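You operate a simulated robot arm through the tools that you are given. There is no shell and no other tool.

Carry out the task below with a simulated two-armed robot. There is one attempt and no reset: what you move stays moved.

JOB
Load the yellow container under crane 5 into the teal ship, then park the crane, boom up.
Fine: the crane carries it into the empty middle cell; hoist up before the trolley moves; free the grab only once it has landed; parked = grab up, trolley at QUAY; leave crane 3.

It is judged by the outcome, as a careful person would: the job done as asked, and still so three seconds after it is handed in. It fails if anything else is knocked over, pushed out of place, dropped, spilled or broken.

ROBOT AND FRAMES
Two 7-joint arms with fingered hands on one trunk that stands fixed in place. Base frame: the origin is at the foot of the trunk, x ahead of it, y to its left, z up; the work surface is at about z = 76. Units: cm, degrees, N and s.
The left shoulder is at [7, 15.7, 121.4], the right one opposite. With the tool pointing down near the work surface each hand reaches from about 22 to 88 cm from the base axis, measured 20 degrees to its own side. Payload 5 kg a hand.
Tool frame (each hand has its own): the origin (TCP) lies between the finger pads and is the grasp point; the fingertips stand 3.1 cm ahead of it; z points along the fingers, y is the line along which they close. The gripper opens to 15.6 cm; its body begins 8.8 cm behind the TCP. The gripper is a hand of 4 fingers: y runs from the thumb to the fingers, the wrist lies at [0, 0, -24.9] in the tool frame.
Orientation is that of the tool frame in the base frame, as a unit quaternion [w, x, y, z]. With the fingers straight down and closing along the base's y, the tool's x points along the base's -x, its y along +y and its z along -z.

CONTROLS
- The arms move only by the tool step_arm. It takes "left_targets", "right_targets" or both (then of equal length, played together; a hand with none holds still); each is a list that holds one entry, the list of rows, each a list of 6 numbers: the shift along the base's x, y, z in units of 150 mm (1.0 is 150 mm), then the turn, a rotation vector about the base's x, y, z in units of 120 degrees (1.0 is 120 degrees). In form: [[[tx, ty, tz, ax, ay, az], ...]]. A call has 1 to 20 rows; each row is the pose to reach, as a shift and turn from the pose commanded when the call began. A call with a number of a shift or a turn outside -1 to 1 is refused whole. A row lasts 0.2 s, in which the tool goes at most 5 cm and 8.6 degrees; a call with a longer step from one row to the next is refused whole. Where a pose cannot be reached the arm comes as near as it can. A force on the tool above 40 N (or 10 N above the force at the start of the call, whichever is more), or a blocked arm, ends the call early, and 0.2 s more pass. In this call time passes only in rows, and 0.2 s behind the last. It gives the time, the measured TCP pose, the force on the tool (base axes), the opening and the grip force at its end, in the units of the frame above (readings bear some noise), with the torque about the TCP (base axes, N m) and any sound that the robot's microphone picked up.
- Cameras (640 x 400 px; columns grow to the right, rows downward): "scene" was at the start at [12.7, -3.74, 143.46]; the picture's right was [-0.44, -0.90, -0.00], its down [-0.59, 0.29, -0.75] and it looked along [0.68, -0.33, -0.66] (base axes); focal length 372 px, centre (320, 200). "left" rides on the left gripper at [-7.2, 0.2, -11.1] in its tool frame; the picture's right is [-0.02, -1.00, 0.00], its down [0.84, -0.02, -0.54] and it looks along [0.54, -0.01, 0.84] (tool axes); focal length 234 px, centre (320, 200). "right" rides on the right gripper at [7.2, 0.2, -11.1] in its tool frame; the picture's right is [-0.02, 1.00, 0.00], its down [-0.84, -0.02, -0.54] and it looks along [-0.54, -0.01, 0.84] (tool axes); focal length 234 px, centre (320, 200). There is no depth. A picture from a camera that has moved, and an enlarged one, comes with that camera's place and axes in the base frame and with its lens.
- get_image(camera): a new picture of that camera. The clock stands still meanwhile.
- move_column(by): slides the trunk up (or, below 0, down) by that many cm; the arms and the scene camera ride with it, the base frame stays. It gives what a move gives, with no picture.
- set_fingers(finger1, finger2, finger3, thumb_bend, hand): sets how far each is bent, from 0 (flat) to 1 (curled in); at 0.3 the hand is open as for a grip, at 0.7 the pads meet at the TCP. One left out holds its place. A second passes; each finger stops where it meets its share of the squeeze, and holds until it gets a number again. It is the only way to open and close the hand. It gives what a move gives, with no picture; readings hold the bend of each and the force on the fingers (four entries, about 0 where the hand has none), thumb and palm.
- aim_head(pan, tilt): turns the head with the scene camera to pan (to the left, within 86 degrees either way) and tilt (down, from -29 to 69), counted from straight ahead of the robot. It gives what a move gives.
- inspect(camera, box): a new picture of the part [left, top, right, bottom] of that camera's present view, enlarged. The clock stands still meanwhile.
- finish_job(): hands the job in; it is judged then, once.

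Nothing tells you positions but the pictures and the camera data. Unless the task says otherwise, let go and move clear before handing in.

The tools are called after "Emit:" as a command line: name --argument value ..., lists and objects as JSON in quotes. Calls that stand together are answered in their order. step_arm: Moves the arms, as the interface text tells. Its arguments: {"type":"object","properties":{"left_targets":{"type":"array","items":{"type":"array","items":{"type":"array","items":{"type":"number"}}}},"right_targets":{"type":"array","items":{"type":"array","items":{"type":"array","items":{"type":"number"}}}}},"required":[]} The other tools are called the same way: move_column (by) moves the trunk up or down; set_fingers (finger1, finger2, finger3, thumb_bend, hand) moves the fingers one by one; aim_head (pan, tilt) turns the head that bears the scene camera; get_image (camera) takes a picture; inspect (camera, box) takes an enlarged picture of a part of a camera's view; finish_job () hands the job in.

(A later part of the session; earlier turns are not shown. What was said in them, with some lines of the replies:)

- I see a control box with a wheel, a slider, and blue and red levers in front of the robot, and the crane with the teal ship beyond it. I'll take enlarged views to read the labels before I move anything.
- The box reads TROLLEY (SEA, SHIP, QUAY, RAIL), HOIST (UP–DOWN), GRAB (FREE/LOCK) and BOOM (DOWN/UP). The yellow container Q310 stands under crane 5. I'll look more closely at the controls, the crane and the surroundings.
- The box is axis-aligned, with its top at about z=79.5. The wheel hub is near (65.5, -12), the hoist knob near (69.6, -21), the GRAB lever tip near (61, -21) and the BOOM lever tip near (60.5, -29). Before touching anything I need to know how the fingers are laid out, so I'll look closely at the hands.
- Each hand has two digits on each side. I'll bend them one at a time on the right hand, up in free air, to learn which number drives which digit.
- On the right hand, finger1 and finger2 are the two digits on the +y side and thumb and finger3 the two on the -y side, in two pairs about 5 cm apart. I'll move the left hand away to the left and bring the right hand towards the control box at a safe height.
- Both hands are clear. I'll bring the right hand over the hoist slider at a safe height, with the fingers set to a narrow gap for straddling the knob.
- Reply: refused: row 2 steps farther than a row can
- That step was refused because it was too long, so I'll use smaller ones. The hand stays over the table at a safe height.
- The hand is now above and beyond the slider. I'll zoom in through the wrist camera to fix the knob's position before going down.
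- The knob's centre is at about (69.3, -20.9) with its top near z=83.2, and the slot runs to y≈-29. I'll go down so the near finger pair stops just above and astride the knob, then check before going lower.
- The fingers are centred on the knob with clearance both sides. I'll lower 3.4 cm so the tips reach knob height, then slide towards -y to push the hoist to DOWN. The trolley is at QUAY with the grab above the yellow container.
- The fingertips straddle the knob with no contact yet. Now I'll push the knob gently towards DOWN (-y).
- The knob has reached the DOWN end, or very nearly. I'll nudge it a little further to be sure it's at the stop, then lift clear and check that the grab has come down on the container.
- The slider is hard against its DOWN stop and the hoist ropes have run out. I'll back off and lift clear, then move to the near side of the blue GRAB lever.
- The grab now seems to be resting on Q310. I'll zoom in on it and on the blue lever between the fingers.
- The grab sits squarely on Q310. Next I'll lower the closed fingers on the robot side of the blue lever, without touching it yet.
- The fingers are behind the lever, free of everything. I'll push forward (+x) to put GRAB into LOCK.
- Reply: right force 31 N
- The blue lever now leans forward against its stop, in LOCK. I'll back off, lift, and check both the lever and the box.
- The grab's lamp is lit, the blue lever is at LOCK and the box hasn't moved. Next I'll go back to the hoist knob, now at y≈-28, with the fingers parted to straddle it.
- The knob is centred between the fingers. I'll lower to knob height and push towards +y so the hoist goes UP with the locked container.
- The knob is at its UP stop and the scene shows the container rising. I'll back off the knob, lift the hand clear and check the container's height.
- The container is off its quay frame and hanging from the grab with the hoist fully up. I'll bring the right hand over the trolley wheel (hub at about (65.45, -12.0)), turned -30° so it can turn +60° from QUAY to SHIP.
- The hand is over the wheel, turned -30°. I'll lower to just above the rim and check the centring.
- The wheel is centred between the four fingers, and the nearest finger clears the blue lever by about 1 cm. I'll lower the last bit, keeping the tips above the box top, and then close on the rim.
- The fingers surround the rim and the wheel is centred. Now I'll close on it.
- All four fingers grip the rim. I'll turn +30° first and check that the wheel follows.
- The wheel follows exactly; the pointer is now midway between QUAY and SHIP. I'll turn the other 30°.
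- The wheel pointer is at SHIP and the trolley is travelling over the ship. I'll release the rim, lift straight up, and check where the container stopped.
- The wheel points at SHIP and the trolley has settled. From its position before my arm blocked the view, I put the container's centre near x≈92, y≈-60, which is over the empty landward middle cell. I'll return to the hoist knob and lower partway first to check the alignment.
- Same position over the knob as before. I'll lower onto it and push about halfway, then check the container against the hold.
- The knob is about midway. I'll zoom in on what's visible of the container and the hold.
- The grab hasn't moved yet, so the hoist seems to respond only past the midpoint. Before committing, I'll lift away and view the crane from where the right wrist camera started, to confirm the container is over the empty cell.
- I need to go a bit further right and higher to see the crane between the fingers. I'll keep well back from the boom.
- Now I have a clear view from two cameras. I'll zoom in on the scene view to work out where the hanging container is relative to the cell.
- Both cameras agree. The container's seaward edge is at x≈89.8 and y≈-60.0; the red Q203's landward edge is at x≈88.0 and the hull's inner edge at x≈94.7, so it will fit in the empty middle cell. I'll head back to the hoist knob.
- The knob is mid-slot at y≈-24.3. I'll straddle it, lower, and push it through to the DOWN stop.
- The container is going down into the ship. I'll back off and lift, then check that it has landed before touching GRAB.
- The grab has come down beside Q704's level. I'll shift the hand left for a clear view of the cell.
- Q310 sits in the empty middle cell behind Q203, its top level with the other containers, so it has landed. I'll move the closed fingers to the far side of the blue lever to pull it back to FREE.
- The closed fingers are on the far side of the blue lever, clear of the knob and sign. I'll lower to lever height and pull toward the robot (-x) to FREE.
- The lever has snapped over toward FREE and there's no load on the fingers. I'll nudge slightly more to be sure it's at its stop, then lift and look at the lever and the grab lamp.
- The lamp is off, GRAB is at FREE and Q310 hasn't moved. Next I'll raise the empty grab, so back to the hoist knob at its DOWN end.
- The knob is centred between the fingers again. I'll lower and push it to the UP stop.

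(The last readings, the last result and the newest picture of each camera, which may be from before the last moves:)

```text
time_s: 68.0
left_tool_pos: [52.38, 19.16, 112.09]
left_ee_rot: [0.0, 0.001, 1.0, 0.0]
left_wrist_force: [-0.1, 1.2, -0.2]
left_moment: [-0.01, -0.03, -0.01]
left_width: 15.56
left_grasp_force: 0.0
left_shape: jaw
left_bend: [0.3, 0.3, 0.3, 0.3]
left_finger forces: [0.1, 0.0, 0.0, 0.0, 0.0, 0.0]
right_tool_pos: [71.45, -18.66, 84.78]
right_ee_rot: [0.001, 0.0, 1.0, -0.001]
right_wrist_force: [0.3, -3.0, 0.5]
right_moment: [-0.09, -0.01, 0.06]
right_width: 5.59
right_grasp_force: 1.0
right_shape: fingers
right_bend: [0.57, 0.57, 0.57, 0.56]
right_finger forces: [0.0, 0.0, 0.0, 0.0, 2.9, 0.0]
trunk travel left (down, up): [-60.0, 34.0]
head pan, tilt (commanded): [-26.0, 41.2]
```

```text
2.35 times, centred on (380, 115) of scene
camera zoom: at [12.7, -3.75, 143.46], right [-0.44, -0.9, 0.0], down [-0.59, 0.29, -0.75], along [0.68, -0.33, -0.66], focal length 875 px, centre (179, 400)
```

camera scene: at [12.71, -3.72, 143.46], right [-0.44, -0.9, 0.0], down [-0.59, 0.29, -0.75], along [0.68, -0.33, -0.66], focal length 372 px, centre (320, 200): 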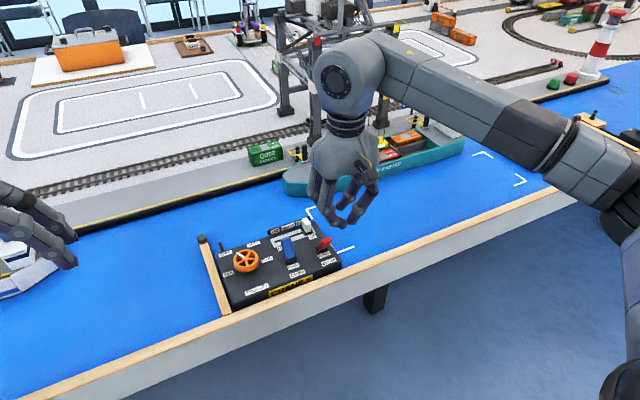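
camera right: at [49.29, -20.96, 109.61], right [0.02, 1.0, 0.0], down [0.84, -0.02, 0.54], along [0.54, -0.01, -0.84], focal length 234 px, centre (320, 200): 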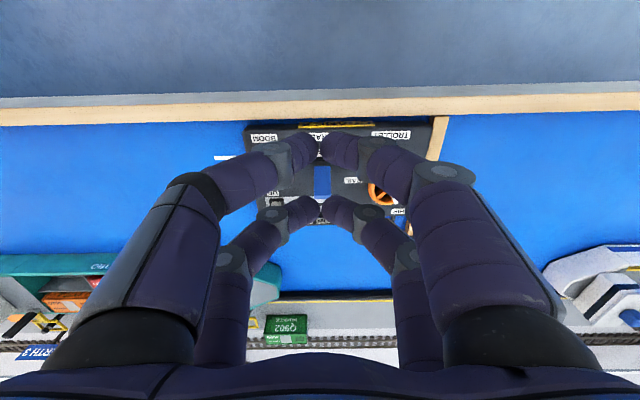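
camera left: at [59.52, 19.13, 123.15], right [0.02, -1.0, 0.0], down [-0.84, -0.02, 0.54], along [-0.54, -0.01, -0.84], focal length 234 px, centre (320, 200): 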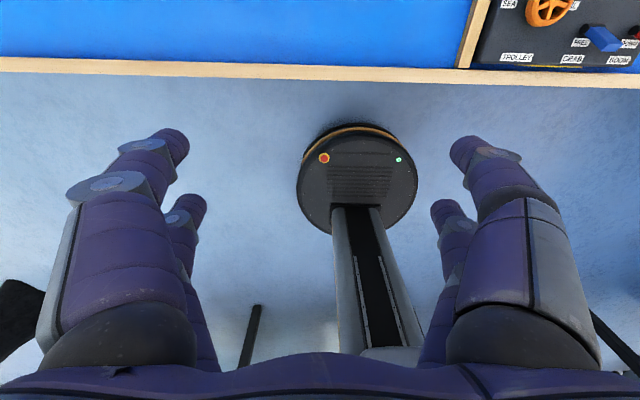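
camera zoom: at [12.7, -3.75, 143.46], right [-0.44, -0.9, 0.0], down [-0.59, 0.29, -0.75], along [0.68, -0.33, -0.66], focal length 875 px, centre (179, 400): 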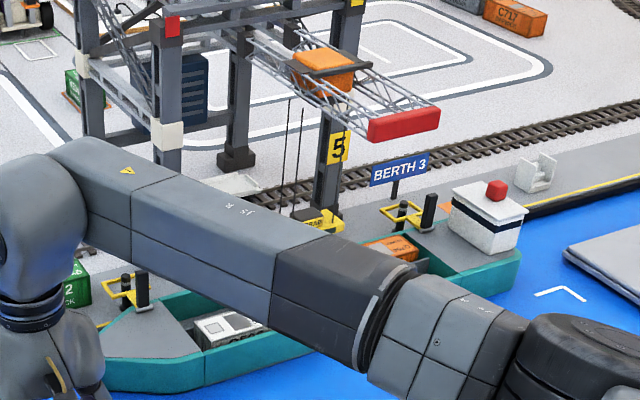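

The empty grab is rising and the knob is at UP. I'll lift off and go to the trolley wheel, turned +30° this time for the -60° turn back to QUAY, and check first that the grab is fully up and the container stayed put.

Emit:
step_arm --right_targets '[[[0, -0.06, 0, 0, 0, 0], [0, -0.08, 0.15, 0, 0, 0], [0, -0.08, 0.4, 0, 0, 0], [0, -0.08, 0.7, 0, 0, 0], [-0.03, 0.0, 0.853, 0, 0, 0.04], [-0.12, 0.1, 0.853, 0, 0, 0.09], [-0.22, 0.22, 0.853, 0, 0, 0.14], [-0.32, 0.34, 0.853, 0, 0, 0.19], [-0.38, 0.42, 0.853, 0, 0, 0.235], [-0.397, 0.444, 0.853, 0, 0, 0.25], [-0.397, 0.444, 0.853, 0, 0, 0.25]]]'

Emit:
get_image --camera "scene"

Emit:
inspect --camera "scene" --box '[310, 30, 450, 200]'

Emit:
inspect --camera "right" --box '[160, 0, 480, 240]'

```text
time_s: 70.4
left_tool_pos: [52.39, 19.23, 112.0]
left_ee_rot: [0.0, 0.0, 1.0, 0.0]
left_wrist_force: [0.6, -0.4, 0.2]
left_moment: [-0.02, -0.01, -0.02]
left_width: 15.57
left_grasp_force: 0.0
left_shape: jaw
left_bend: [0.3, 0.3, 0.3, 0.3]
left_finger forces: [0.0, 0.0, 0.1, 0.0, 0.1, 0.0]
right_tool_pos: [65.77, -12.03, 97.68]
right_ee_rot: [0.0, -0.259, 0.966, 0.0]
right_wrist_force: [0.1, 0.0, 0.0]
right_moment: [-0.01, 0.03, 0.02]
right_width: 5.3
right_grasp_force: 0.0
right_shape: fingers
right_bend: [0.57, 0.57, 0.57, 0.57]
right_finger forces: [0.1, 0.0, 0.0, 0.0, 0.0, 0.0]
trunk travel left (down, up): [-60.0, 34.0]
head pan, tilt (commanded): [-26.0, 41.2]
```

```text
taken
camera scene: at [12.71, -3.72, 143.46], right [-0.44, -0.9, 0.0], down [-0.59, 0.29, -0.75], along [0.68, -0.33, -0.66], focal length 372 px, centre (320, 200)
```

scene: 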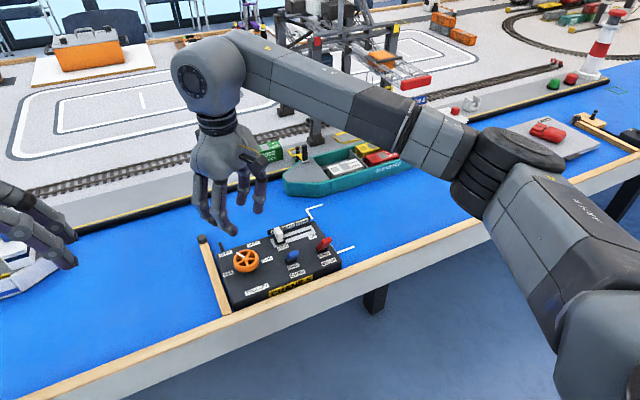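

```text
2.35 times, centred on (380, 115) of scene
camera zoom: at [12.71, -3.72, 143.46], right [-0.44, -0.9, 0.0], down [-0.59, 0.29, -0.75], along [0.68, -0.33, -0.66], focal length 875 px, centre (179, 400)
```

zoom: 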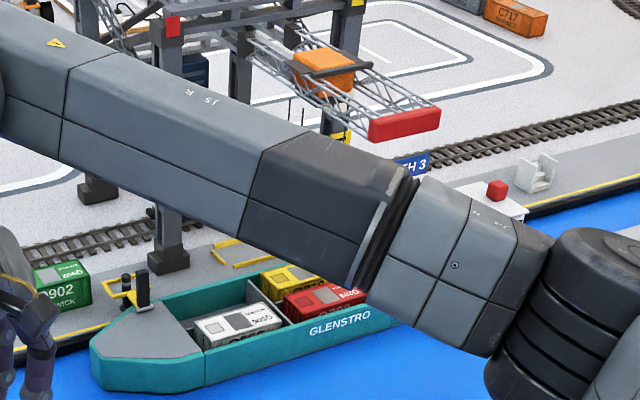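

```text
1.67 times, centred on (320, 120) of right
camera zoom: at [59.3, -15.5, 108.74], right [-0.48, 0.88, 0.0], down [0.74, 0.4, 0.54], along [0.48, 0.26, -0.84], focal length 390 px, centre (320, 333)
```

zoom: 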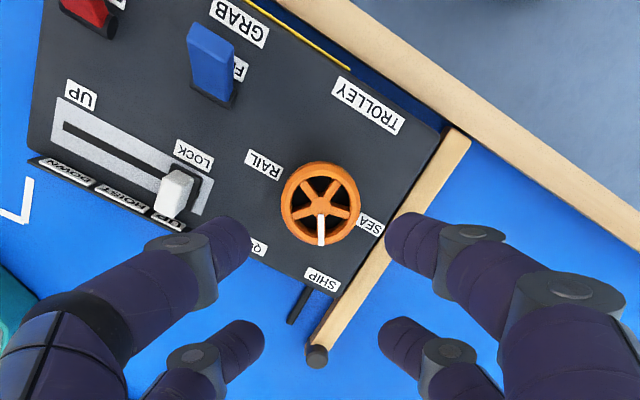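

Q310 is in its cell and the grab has left it. I'll lower onto the wheel rim again.

Emit:
step_arm --right_targets '[[[-0.012, 0.004, -0.15, 0, 0, 0], [-0.012, 0.004, -0.38, 0, 0, 0], [-0.012, 0.004, -0.58, 0, 0, 0], [-0.012, 0.004, -0.72, 0, 0, 0], [-0.012, 0.004, -0.82, 0, 0, 0], [-0.012, 0.004, -0.89, 0, 0, 0], [-0.012, 0.004, -0.925, 0, 0, 0], [-0.012, 0.004, -0.925, 0, 0, 0]]]'

Emit:
inspect --camera "right" --box '[160, 0, 480, 240]'

Emit:
inspect --camera "scene" --box '[310, 30, 450, 200]'

```text
time_s: 72.2
left_tool_pos: [52.4, 19.24, 112.02]
left_ee_rot: [0.0, 0.0, 1.0, 0.001]
left_wrist_force: [-0.5, 0.0, 1.4]
left_moment: [0.01, -0.02, -0.02]
left_width: 15.6
left_grasp_force: 0.1
left_shape: jaw
left_bend: [0.3, 0.3, 0.3, 0.3]
left_finger forces: [0.1, 0.0, 0.0, 0.1, 0.0, 0.0]
right_tool_pos: [65.47, -11.88, 83.73]
right_ee_rot: [0.001, -0.259, 0.966, 0.0]
right_wrist_force: [-0.4, 1.0, 0.1]
right_moment: [-0.03, -0.01, 0.0]
right_width: 5.32
right_grasp_force: 0.0
right_shape: fingers
right_bend: [0.57, 0.57, 0.57, 0.57]
right_finger forces: [0.0, 0.1, 0.0, 0.1, 0.0, 0.0]
trunk travel left (down, up): [-60.0, 34.0]
head pan, tilt (commanded): [-26.0, 41.2]
```

```text
1.67 times, centred on (320, 120) of right
camera zoom: at [59.1, -15.42, 94.81], right [-0.48, 0.88, 0.0], down [0.74, 0.4, 0.54], along [0.48, 0.26, -0.84], focal length 390 px, centre (320, 333)
```

zoom: 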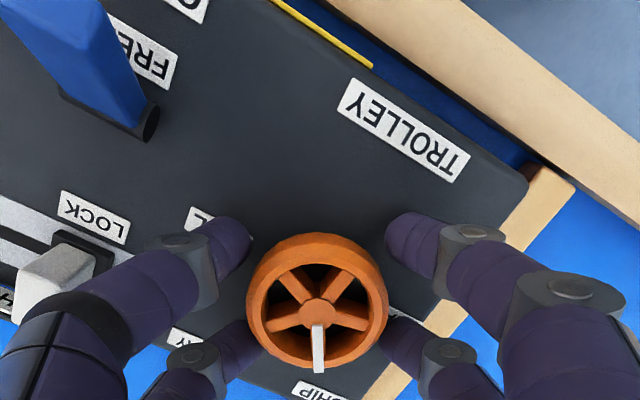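

```text
2.35 times, centred on (380, 115) of scene
camera zoom: at [12.7, -3.71, 143.46], right [-0.44, -0.9, 0.0], down [-0.59, 0.29, -0.75], along [0.68, -0.33, -0.66], focal length 875 px, centre (179, 400)
```

zoom: 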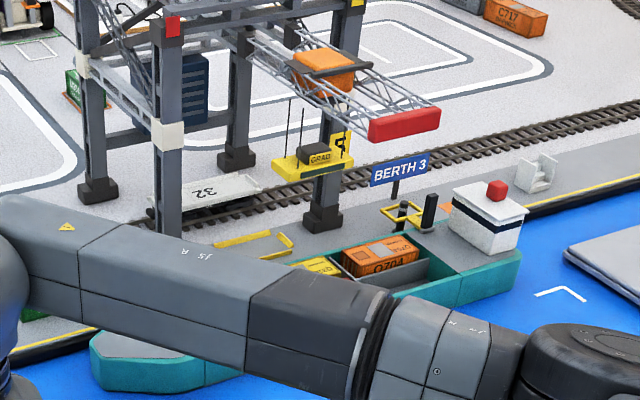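

The empty grab is fully up and the yellow container stays in the ship. The wheel is centred, so I'll grip it and turn back -60° to QUAY.

Emit:
set_fingers --hand "right" --finger1 0.7 --finger2 0.7 --finger3 0.7 --thumb_bend 0.7

Emit:
step_arm --right_targets '[[[0, 0, 0, 0, 0, -0.04], [0, 0, 0, 0, 0, -0.09], [0, 0, 0, 0, 0, -0.14], [0, 0, 0, 0, 0, -0.19], [0, 0, 0, 0, 0, -0.24], [0, 0, 0, 0, 0, -0.29], [0, 0, 0, 0, 0, -0.34], [0, 0, 0, 0, 0, -0.39], [0, 0, 0, 0, 0, -0.44], [0, 0, 0, 0, 0, -0.485], [0, 0, 0, 0, 0, -0.5], [0, 0, 0, 0, 0, -0.5]]]'

Emit:
inspect --camera "right" --box '[160, 0, 480, 240]'

Emit:
get_image --camera "scene"

```text
time_s: 73.2
left_tool_pos: [52.49, 19.17, 111.88]
left_ee_rot: [0.001, -0.001, 1.0, 0.0]
left_wrist_force: [0.4, 0.4, -0.3]
left_moment: [-0.01, 0.0, 0.0]
left_width: 15.59
left_grasp_force: 0.0
left_shape: jaw
left_bend: [0.3, 0.3, 0.3, 0.3]
left_finger forces: [0.0, 0.1, 0.0, 0.0, 0.0, 0.0]
right_tool_pos: [65.3, -12.01, 83.71]
right_ee_rot: [0.0, -0.258, 0.966, 0.0]
right_wrist_force: [1.3, -3.4, -2.6]
right_moment: [-0.03, -0.08, 0.01]
right_width: 3.46
right_grasp_force: 17.1
right_shape: fingers
right_bend: [0.62, 0.61, 0.61, 0.65]
right_finger forces: [7.4, 8.4, 7.1, 0.0, 11.3, 0.1]
trunk travel left (down, up): [-60.0, 34.0]
head pan, tilt (commanded): [-26.0, 41.2]
```

```text
time_s: 75.8
left_tool_pos: [52.48, 19.22, 112.03]
left_ee_rot: [-0.001, 0.0, 1.0, 0.0]
left_wrist_force: [-1.8, 0.0, -0.3]
left_moment: [0.0, 0.03, 0.0]
left_width: 15.58
left_grasp_force: 0.0
left_shape: jaw
left_bend: [0.3, 0.3, 0.3, 0.3]
left_finger forces: [0.0, 0.0, 0.0, 0.1, 0.0, 0.1]
right_tool_pos: [65.37, -12.07, 83.77]
right_ee_rot: [-0.001, 0.259, 0.966, 0.001]
right_wrist_force: [0.8, -1.0, -7.6]
right_moment: [0.05, -0.05, 0.03]
right_width: 3.45
right_grasp_force: 16.9
right_shape: fingers
right_bend: [0.62, 0.61, 0.61, 0.65]
right_finger forces: [8.0, 9.5, 6.8, 0.0, 10.0, 0.0]
trunk travel left (down, up): [-60.0, 34.0]
head pan, tilt (commanded): [-26.0, 41.2]
```

```text
1.67 times, centred on (320, 120) of right
camera zoom: at [59.33, -8.23, 94.81], right [0.52, 0.85, 0.0], down [0.72, -0.44, 0.54], along [0.46, -0.28, -0.84], focal length 390 px, centre (320, 333)
```

zoom: 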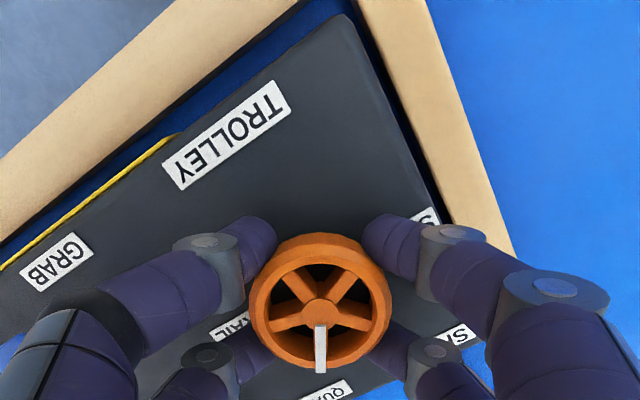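

```text
taken
camera scene: at [12.81, -3.75, 143.45], right [-0.44, -0.9, 0.0], down [-0.59, 0.29, -0.75], along [0.68, -0.33, -0.66], focal length 372 px, centre (320, 200)
```

scene: 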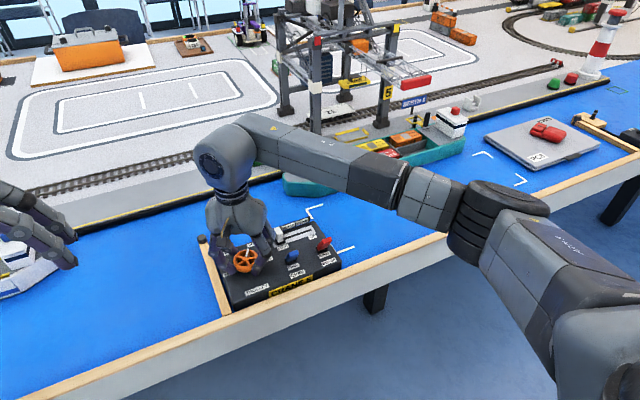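

The pointer is back at QUAY. I'll release the rim, lift, and straighten the hand.

Emit:
set_fingers --hand "right" --finger1 0.57 --finger2 0.57 --finger3 0.57 --thumb_bend 0.57

Emit:
step_arm --right_targets '[[[0, 0, 0.08, 0, 0, 0], [0, 0, 0.22, 0, 0, 0], [0, 0, 0.4, 0, 0, 0], [0, 0, 0.6, 0, 0, 0], [0, 0, 0.8, 0, 0, 0], [-0.05, -0.05, 0.93, 0, 0, 0.05], [-0.15, -0.2, 0.95, 0, 0, 0.11], [-0.3, -0.38, 0.95, 0, 0, 0.17], [-0.45, -0.56, 0.95, 0, 0, 0.23], [-0.58, -0.74, 0.95, 0, 0, 0.25], [-0.67, -0.92, 0.95, 0, 0, 0.25], [-0.68, -1.0, 0.95, 0, 0, 0.25]]]'

Emit:
set_fingers --hand "right" --finger1 0.7 --finger2 0.7 --finger3 0.7 --thumb_bend 0.7

Emit:
get_image --camera "scene"

Emit:
inspect --camera "scene" --box '[200, 180, 360, 310]'

Emit:
get_image --camera "right"

```text
time_s: 76.8
left_tool_pos: [52.45, 19.26, 111.84]
left_ee_rot: [0.0, 0.0, 1.0, 0.0]
left_wrist_force: [-0.5, 0.2, -0.8]
left_moment: [0.01, -0.02, -0.01]
left_width: 15.59
left_grasp_force: 0.1
left_shape: jaw
left_bend: [0.3, 0.3, 0.3, 0.3]
left_finger forces: [0.0, 0.0, 0.0, 0.0, 0.1, 0.0]
right_tool_pos: [65.43, -12.09, 83.75]
right_ee_rot: [0.0, 0.259, 0.966, 0.001]
right_wrist_force: [0.0, 0.4, 0.3]
right_moment: [-0.02, 0.01, -0.01]
right_width: 5.65
right_grasp_force: 0.0
right_shape: fingers
right_bend: [0.56, 0.56, 0.56, 0.56]
right_finger forces: [0.0, 0.1, 0.0, 0.1, 0.0, 0.1]
trunk travel left (down, up): [-60.0, 34.0]
head pan, tilt (commanded): [-26.0, 41.2]
```

```text
time_s: 79.4
left_tool_pos: [52.3, 19.14, 112.1]
left_ee_rot: [0.0, 0.0, 1.0, 0.0]
left_wrist_force: [-0.8, -0.4, -0.3]
left_moment: [-0.02, 0.02, -0.03]
left_width: 15.6
left_grasp_force: 0.1
left_shape: jaw
left_bend: [0.3, 0.3, 0.3, 0.3]
left_finger forces: [0.1, 0.1, 0.0, 0.1, 0.1, 0.0]
right_tool_pos: [55.27, -26.92, 98.04]
right_ee_rot: [0.0, 0.0, 1.0, 0.0]
right_wrist_force: [0.3, 0.2, -0.2]
right_moment: [-0.03, -0.05, -0.04]
right_width: 5.66
right_grasp_force: 0.0
right_shape: fingers
right_bend: [0.56, 0.56, 0.56, 0.56]
right_finger forces: [0.0, 0.0, 0.0, 0.1, 0.0, 0.1]
trunk travel left (down, up): [-60.0, 34.0]
head pan, tilt (commanded): [-26.0, 41.2]
```

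```text
time_s: 80.4
left_tool_pos: [52.41, 19.27, 111.99]
left_ee_rot: [0.0, 0.001, 1.0, -0.001]
left_wrist_force: [0.4, 0.3, 0.2]
left_moment: [0.04, -0.01, -0.02]
left_width: 15.6
left_grasp_force: 0.1
left_shape: jaw
left_bend: [0.3, 0.3, 0.3, 0.3]
left_finger forces: [0.1, 0.0, 0.0, 0.0, 0.0, 0.0]
right_tool_pos: [55.12, -27.05, 98.03]
right_ee_rot: [0.001, 0.0, 1.0, 0.0]
right_wrist_force: [-0.3, -0.1, 0.9]
right_moment: [-0.02, 0.0, 0.04]
right_width: 0.49
right_grasp_force: 0.0
right_shape: fingers
right_bend: [0.7, 0.7, 0.7, 0.7]
right_finger forces: [0.0, 0.0, 0.0, 0.1, 0.0, 0.0]
trunk travel left (down, up): [-60.0, 34.0]
head pan, tilt (commanded): [-26.0, 41.2]
```

```text
taken
camera scene: at [12.7, -3.73, 143.46], right [-0.44, -0.9, 0.0], down [-0.59, 0.29, -0.75], along [0.68, -0.33, -0.66], focal length 372 px, centre (320, 200)
```

scene: 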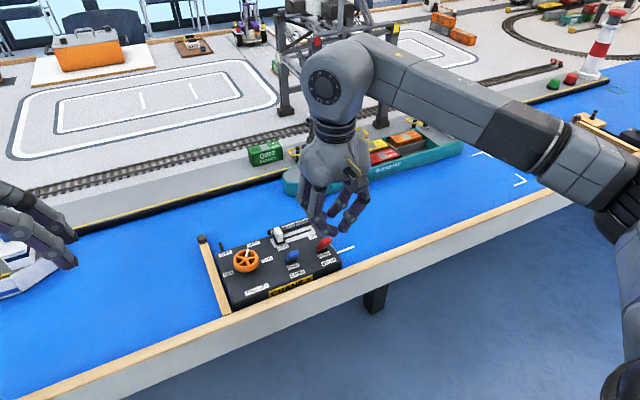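

```text
3.08 times, centred on (280, 245) of scene
camera zoom: at [12.7, -3.73, 143.46], right [-0.44, -0.9, 0.0], down [-0.59, 0.29, -0.75], along [0.68, -0.33, -0.66], focal length 1144 px, centre (443, 62)
```

zoom: 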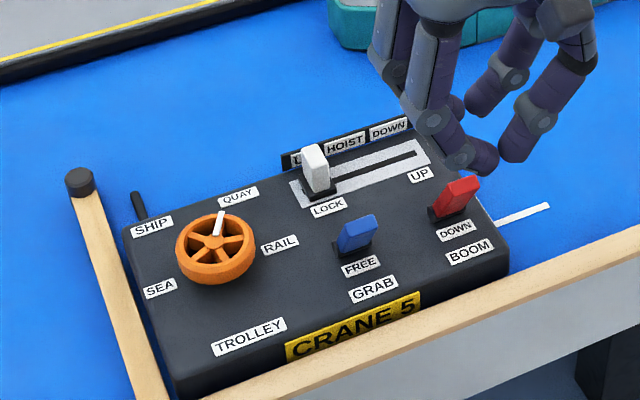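

```text
taken
camera right: at [47.99, -26.84, 109.16], right [0.02, 1.0, 0.0], down [0.84, -0.02, 0.54], along [0.54, -0.01, -0.84], focal length 234 px, centre (320, 200)
```

right: 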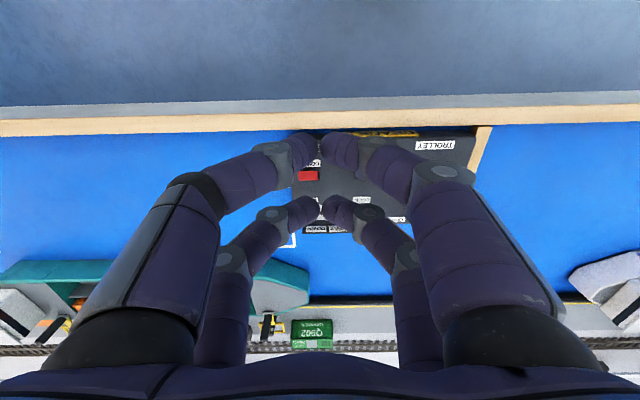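

The controls now read trolley QUAY, hoist UP and grab FREE, with only BOOM left at DOWN. I'll lower the closed fingers on the near side of the red lever.

Emit:
step_arm --right_targets '[[[-0.02, -0.1, -0.05, 0, 0, 0], [-0.02, -0.115, -0.25, 0, 0, 0], [-0.02, -0.115, -0.5, 0, 0, 0], [-0.02, -0.115, -0.7, 0, 0, 0], [-0.02, -0.115, -0.82, 0, 0, 0], [-0.02, -0.115, -0.85, 0, 0, 0]]]'

Emit:
inspect --camera "right" --box '[200, 90, 440, 240]'

Emit:
inspect --camera "scene" --box '[210, 180, 370, 310]'

Emit:
get_image --camera "scene"

```text
time_s: 81.8
left_tool_pos: [52.32, 19.18, 112.11]
left_ee_rot: [0.0, 0.001, 1.0, 0.0]
left_wrist_force: [-0.5, 0.4, -0.1]
left_moment: [-0.04, 0.0, -0.01]
left_width: 15.59
left_grasp_force: 0.1
left_shape: jaw
left_bend: [0.3, 0.3, 0.3, 0.3]
left_finger forces: [0.1, 0.0, 0.0, 0.0, 0.1, 0.0]
right_tool_pos: [54.91, -28.61, 85.28]
right_ee_rot: [0.0, 0.0, 1.0, 0.0]
right_wrist_force: [-0.2, 0.7, 0.0]
right_moment: [-0.01, 0.02, 0.0]
right_width: 0.46
right_grasp_force: 0.0
right_shape: fingers
right_bend: [0.7, 0.7, 0.7, 0.7]
right_finger forces: [0.0, 0.1, 0.0, 0.0, 0.0, 0.0]
trunk travel left (down, up): [-60.0, 34.0]
head pan, tilt (commanded): [-26.0, 41.2]
```

```text
2.67 times, centred on (320, 165) of right
camera zoom: at [47.73, -28.51, 96.36], right [0.02, 1.0, 0.0], down [0.84, -0.02, 0.54], along [0.54, -0.01, -0.84], focal length 624 px, centre (320, 293)
```

zoom: 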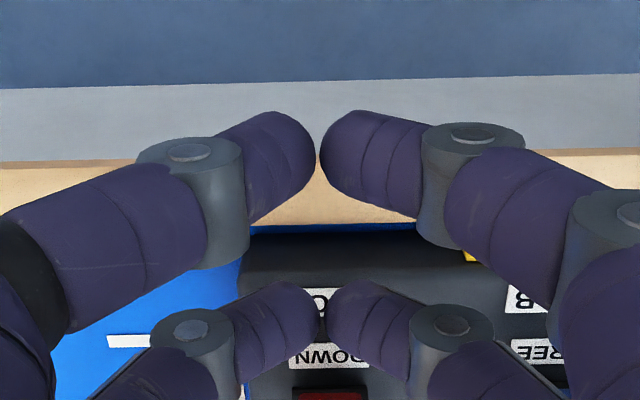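

```text
3.08 times, centred on (290, 245) of scene
camera zoom: at [12.69, -3.74, 143.46], right [-0.44, -0.9, 0.0], down [-0.59, 0.29, -0.75], along [0.68, -0.33, -0.66], focal length 1144 px, centre (412, 62)
```

zoom: 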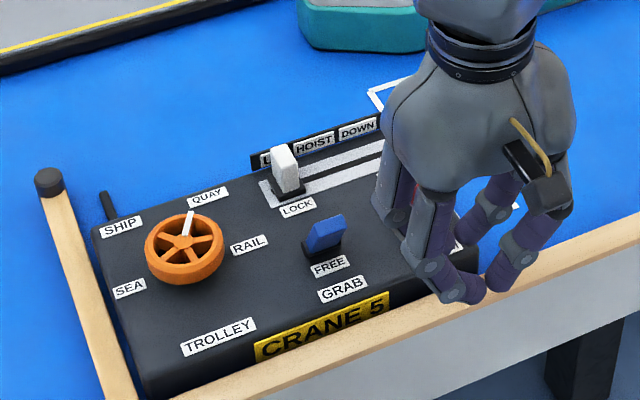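

```text
taken
camera scene: at [12.69, -3.74, 143.46], right [-0.44, -0.9, 0.0], down [-0.59, 0.29, -0.75], along [0.68, -0.33, -0.66], focal length 372 px, centre (320, 200)
```

scene: 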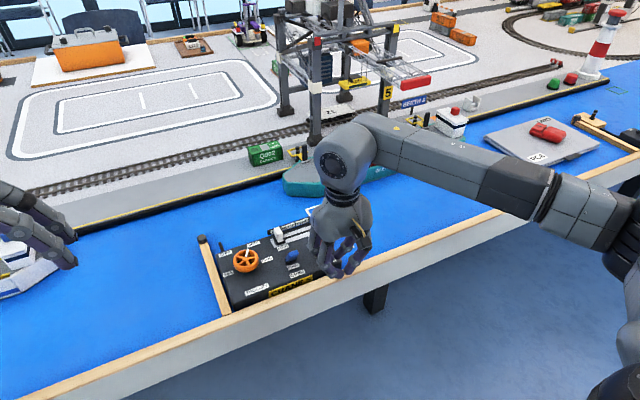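

The grab is back at its QUAY position and up, and the fingers are lined up behind the red lever. I'll push forward to BOOM UP.

Emit:
step_arm --right_targets '[[[0.06, 0, 0, 0, 0, 0], [0.12, 0, 0, 0, 0, 0], [0.18, 0, 0, 0, 0, 0], [0.24, 0, 0, 0, 0, 0], [0.3, 0, 0, 0, 0, 0], [0.35, 0, 0, 0, 0, 0], [0.385, 0, 0, 0, 0, 0], [0.395, 0, 0, 0, 0, 0]]]'

Emit:
inspect --camera "right" --box '[200, 90, 440, 240]'

Emit:
get_image --camera "scene"

```text
time_s: 83.6
left_tool_pos: [51.98, 19.21, 112.24]
left_ee_rot: [0.001, 0.0, 1.0, 0.0]
left_wrist_force: [-0.4, 0.0, 0.2]
left_moment: [0.0, -0.01, -0.02]
left_width: 15.55
left_grasp_force: 0.1
left_shape: jaw
left_bend: [0.3, 0.3, 0.3, 0.3]
left_finger forces: [0.0, 0.0, 0.0, 0.0, 0.1, 0.1]
right_tool_pos: [60.5, -28.8, 85.28]
right_ee_rot: [-0.001, 0.0, 1.0, 0.0]
right_wrist_force: [-21.8, -0.3, 4.2]
right_moment: [-0.09, 0.59, 0.03]
right_width: 0.47
right_grasp_force: 10.6
right_shape: fingers
right_bend: [0.7, 0.7, 0.7, 0.7]
right_finger forces: [0.1, 11.4, 9.9, 0.0, 0.1, 0.0]
trunk travel left (down, up): [-60.0, 34.0]
head pan, tilt (commanded): [-26.0, 41.2]
```

```text
2.67 times, centred on (320, 165) of right
camera zoom: at [53.28, -28.58, 96.43], right [0.02, 1.0, 0.0], down [0.84, -0.02, 0.54], along [0.54, -0.01, -0.84], focal length 624 px, centre (320, 293)
```

zoom: 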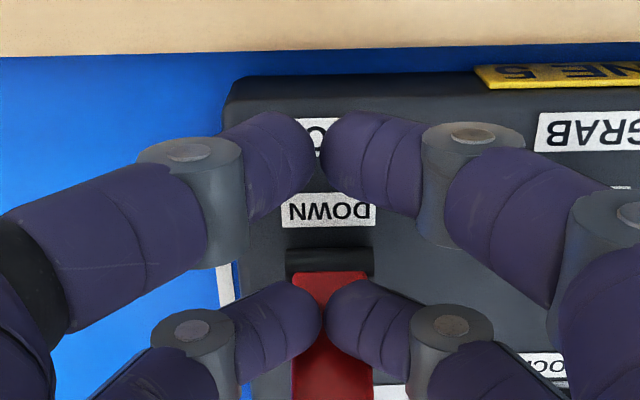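

```text
taken
camera scene: at [12.35, -3.71, 143.5], right [-0.44, -0.9, 0.0], down [-0.59, 0.29, -0.75], along [0.68, -0.33, -0.66], focal length 372 px, centre (320, 200)
```

scene: 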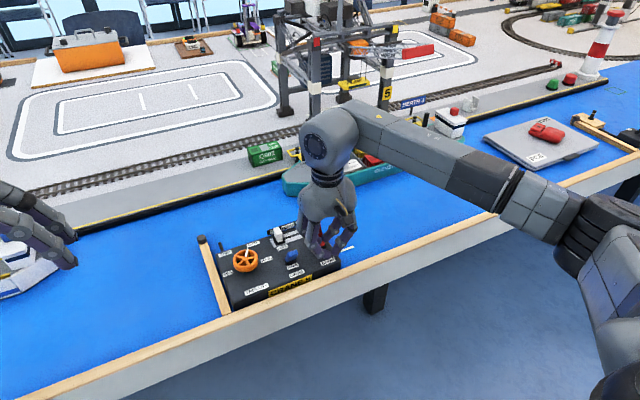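

The boom is swinging up and the lever is at its stop. I'll back off, lift clear and draw the hand away for a final check.

Emit:
step_arm --right_targets '[[[-0.08, 0, 0, 0, 0, 0], [-0.15, 0, 0.05, 0, 0, 0], [-0.15, 0, 0.3, 0, 0, 0], [-0.15, 0, 0.6, 0, 0, 0], [-0.2, 0, 0.88, 0, 0, 0], [-0.35, -0.1, 1.0, 0, 0, 0], [-0.5, -0.3, 1.0, 0, 0, 0], [-0.6, -0.5, 1.0, 0, 0, 0], [-0.65, -0.75, 1.0, 0, 0, 0], [-0.7, -1.0, 1.0, 0, 0, 0]]]'

Emit:
step_arm --right_targets '[[[0, -0.15, 0.1, 0, 0, 0], [0, -0.35, 0.25, 0, 0, 0], [0, -0.55, 0.4, 0, 0, 0], [0, -0.6, 0.45, 0, 0, 0]]]'

Emit:
get_image --camera "scene"

Emit:
inspect --camera "scene" --box '[270, 0, 480, 200]'

Emit:
inspect --camera "scene" --box '[200, 190, 360, 310]'

Emit:
get_image --camera "right"

```text
time_s: 85.8
left_tool_pos: [52.18, 19.15, 112.03]
left_ee_rot: [0.0, 0.0, 1.0, 0.0]
left_wrist_force: [-0.4, -0.8, -0.1]
left_moment: [0.0, -0.01, 0.0]
left_width: 15.6
left_grasp_force: 0.0
left_shape: jaw
left_bend: [0.3, 0.3, 0.3, 0.3]
left_finger forces: [0.0, 0.1, 0.1, 0.0, 0.0, 0.0]
right_tool_pos: [50.06, -43.87, 100.44]
right_ee_rot: [0.001, -0.001, 1.0, 0.001]
right_wrist_force: [0.6, 0.5, 0.3]
right_moment: [-0.03, 0.01, 0.01]
right_width: 0.43
right_grasp_force: 0.2
right_shape: fingers
right_bend: [0.7, 0.7, 0.7, 0.7]
right_finger forces: [0.0, 0.1, 0.1, 0.1, 0.0, 0.1]
trunk travel left (down, up): [-60.0, 34.0]
head pan, tilt (commanded): [-26.0, 41.2]
```

```text
time_s: 86.8
left_tool_pos: [52.23, 19.16, 111.96]
left_ee_rot: [0.0, -0.001, 1.0, 0.0]
left_wrist_force: [-0.1, -0.8, -0.3]
left_moment: [0.02, 0.0, -0.01]
left_width: 15.6
left_grasp_force: 0.1
left_shape: jaw
left_bend: [0.3, 0.3, 0.3, 0.3]
left_finger forces: [0.1, 0.1, 0.1, 0.0, 0.1, 0.0]
right_tool_pos: [50.3, -52.71, 107.11]
right_ee_rot: [0.001, -0.001, 1.0, -0.001]
right_wrist_force: [-0.3, -0.3, -0.2]
right_moment: [0.02, 0.0, 0.02]
right_width: 0.42
right_grasp_force: 0.1
right_shape: fingers
right_bend: [0.7, 0.7, 0.7, 0.7]
right_finger forces: [0.1, 0.1, 0.0, 0.1, 0.1, 0.0]
trunk travel left (down, up): [-60.0, 34.0]
head pan, tilt (commanded): [-26.0, 41.2]
```

```text
taken
camera scene: at [12.68, -3.75, 143.46], right [-0.44, -0.9, 0.0], down [-0.59, 0.29, -0.75], along [0.68, -0.33, -0.66], focal length 372 px, centre (320, 200)
```

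scene: 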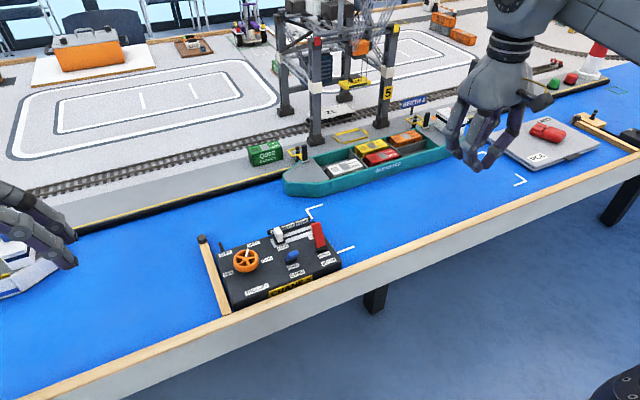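

```text
2.00 times, centred on (375, 100) of scene
camera zoom: at [12.68, -3.75, 143.46], right [-0.44, -0.9, 0.0], down [-0.59, 0.29, -0.75], along [0.68, -0.33, -0.66], focal length 744 px, centre (210, 400)
```

zoom: 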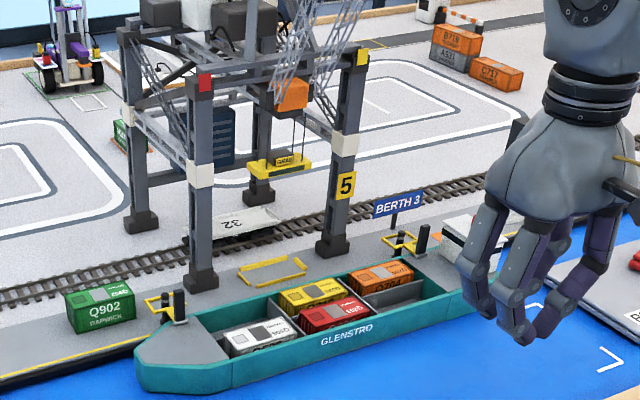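

```text
3.33 times, centred on (280, 250) of scene
camera zoom: at [12.68, -3.75, 143.46], right [-0.44, -0.9, 0.0], down [-0.59, 0.29, -0.75], along [0.68, -0.33, -0.66], focal length 1239 px, centre (453, 33)
```

zoom: 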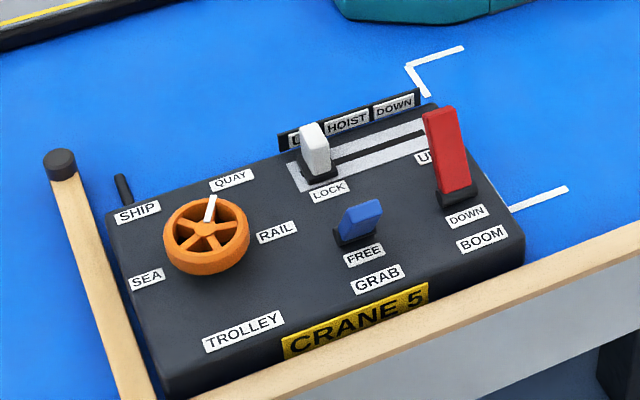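

```text
taken
camera right: at [43.09, -52.6, 118.25], right [0.02, 1.0, 0.0], down [0.84, -0.02, 0.54], along [0.54, -0.01, -0.84], focal length 234 px, centre (320, 200)
```

right: 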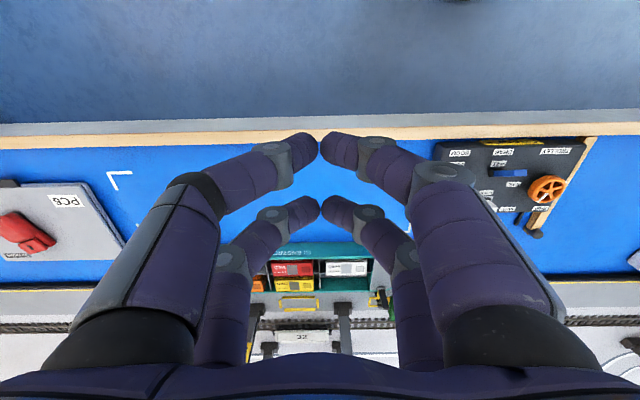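

The boom is up, the empty grab is raised under the portal and Q310 is in the ship. I'll compare the wheel pointer with its starting view, and tilt the head up to confirm the boom has finished rising and crane 3 is untouched.

Emit:
inspect --camera "scene" --box '[215, 235, 311, 295]'

Emit:
inspect --camera "scene" --box '[320, 110, 460, 190]'

Emit:
aim_head --pan -28 --tilt 20

Emit:
get_image --camera "scene"

```text
6.67 times, centred on (263, 265) of scene
camera zoom: at [12.68, -3.75, 143.46], right [-0.44, -0.9, 0.0], down [-0.59, 0.29, -0.75], along [0.68, -0.33, -0.66], focal length 2478 px, centre (700, -233)
```

zoom: 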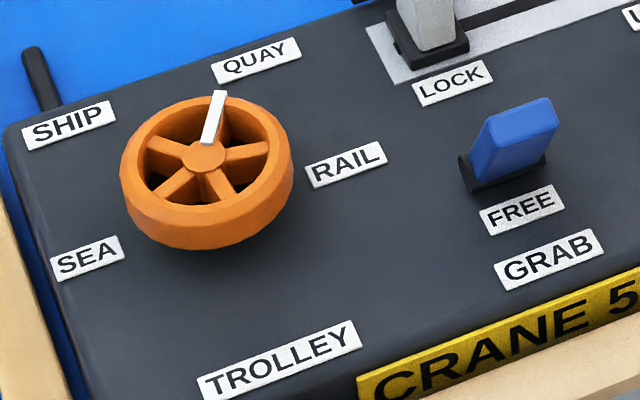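

```text
4.57 times, centred on (390, 150) of scene
camera zoom: at [12.68, -3.75, 143.46], right [-0.44, -0.9, 0.0], down [-0.59, 0.29, -0.75], along [0.68, -0.33, -0.66], focal length 1699 px, centre (0, 429)
```

zoom: 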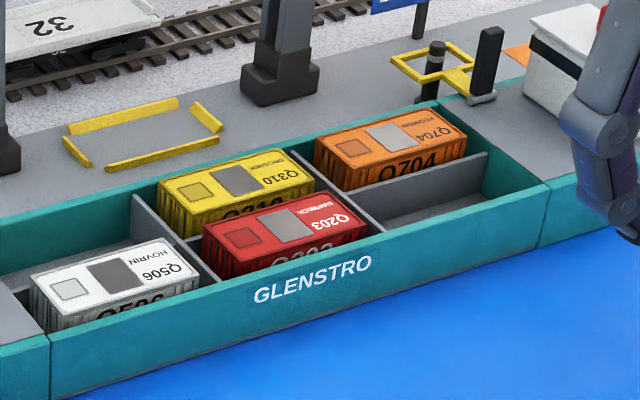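

```text
time_s: 87.7
left_tool_pos: [52.31, 19.22, 112.03]
left_ee_rot: [0.001, 0.0, 1.0, -0.001]
left_wrist_force: [0.1, -0.2, 0.0]
left_moment: [0.03, 0.02, -0.01]
left_width: 15.59
left_grasp_force: 0.0
left_shape: jaw
left_bend: [0.3, 0.3, 0.3, 0.3]
left_finger forces: [0.0, 0.0, 0.0, 0.0, 0.0, 0.1]
right_tool_pos: [50.14, -52.77, 107.07]
right_ee_rot: [0.0, 0.0, 1.0, -0.001]
right_wrist_force: [-0.6, 0.6, 0.2]
right_moment: [0.03, 0.04, 0.02]
right_width: 0.46
right_grasp_force: 0.1
right_shape: fingers
right_bend: [0.7, 0.7, 0.7, 0.7]
right_finger forces: [0.0, 0.0, 0.0, 0.0, 0.1, 0.0]
trunk travel left (down, up): [-60.0, 34.0]
head pan, tilt (commanded): [-28.0, 20.0]
```

```text
taken
camera scene: at [13.36, -4.42, 146.77], right [-0.47, -0.88, 0.0], down [-0.3, 0.16, -0.94], along [0.83, -0.44, -0.34], focal length 372 px, centre (320, 200)
```

scene: 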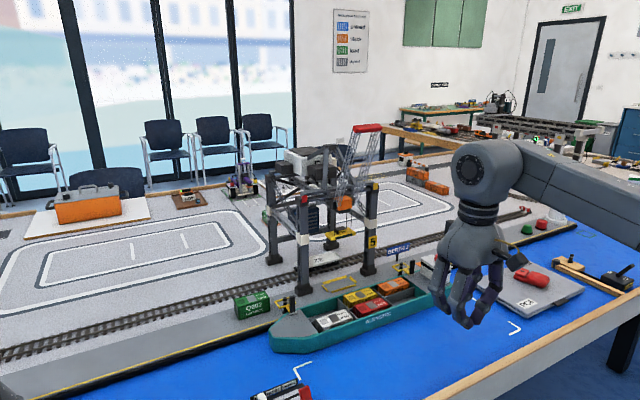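

The pointer is exactly where it started (QUAY), Q310 sits level in the middle cell, and the other containers are unmoved. I'll take one last close look at the raised boom.

Emit:
inspect --camera "scene" --box '[230, 110, 460, 360]'

```text
1.60 times, centred on (345, 235) of scene
camera zoom: at [13.36, -4.42, 146.77], right [-0.47, -0.88, 0.0], down [-0.3, 0.16, -0.94], along [0.83, -0.44, -0.34], focal length 595 px, centre (280, 144)
```

zoom: 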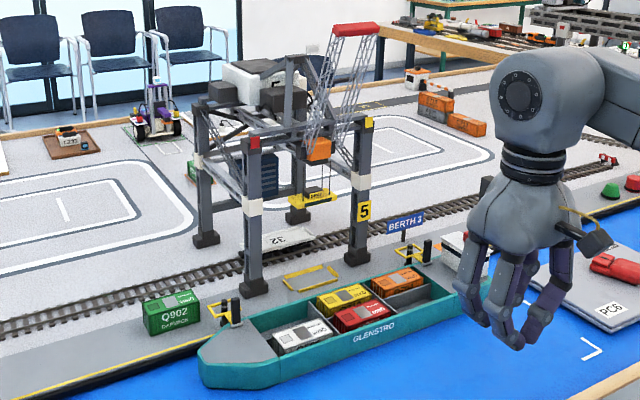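

The job is complete as far as I can see. Q310 rests in the ship's middle cell, the empty grab is up with the trolley at QUAY, the boom is raised and both hands are clear. I'm handing it in.

Emit:
finish_job

```text
The job is handed in.
```

The yellow container (Q310) is in the teal ship's empty middle cell, and crane 5 is parked with its boom up. I've handed the job in.

- **Loading:** I hoisted the container fully up before moving the trolley. I freed the grab only after the camera showed the container down in the cell, level with the others.
- **Parking:** The grab is up and empty, the trolley pointer is back at QUAY, and the boom lever is at UP.
- **Surroundings:** The other containers on the ship and quay look unmoved in the final pictures. I didn't touch crane 3, and both hands are clear of the controls.
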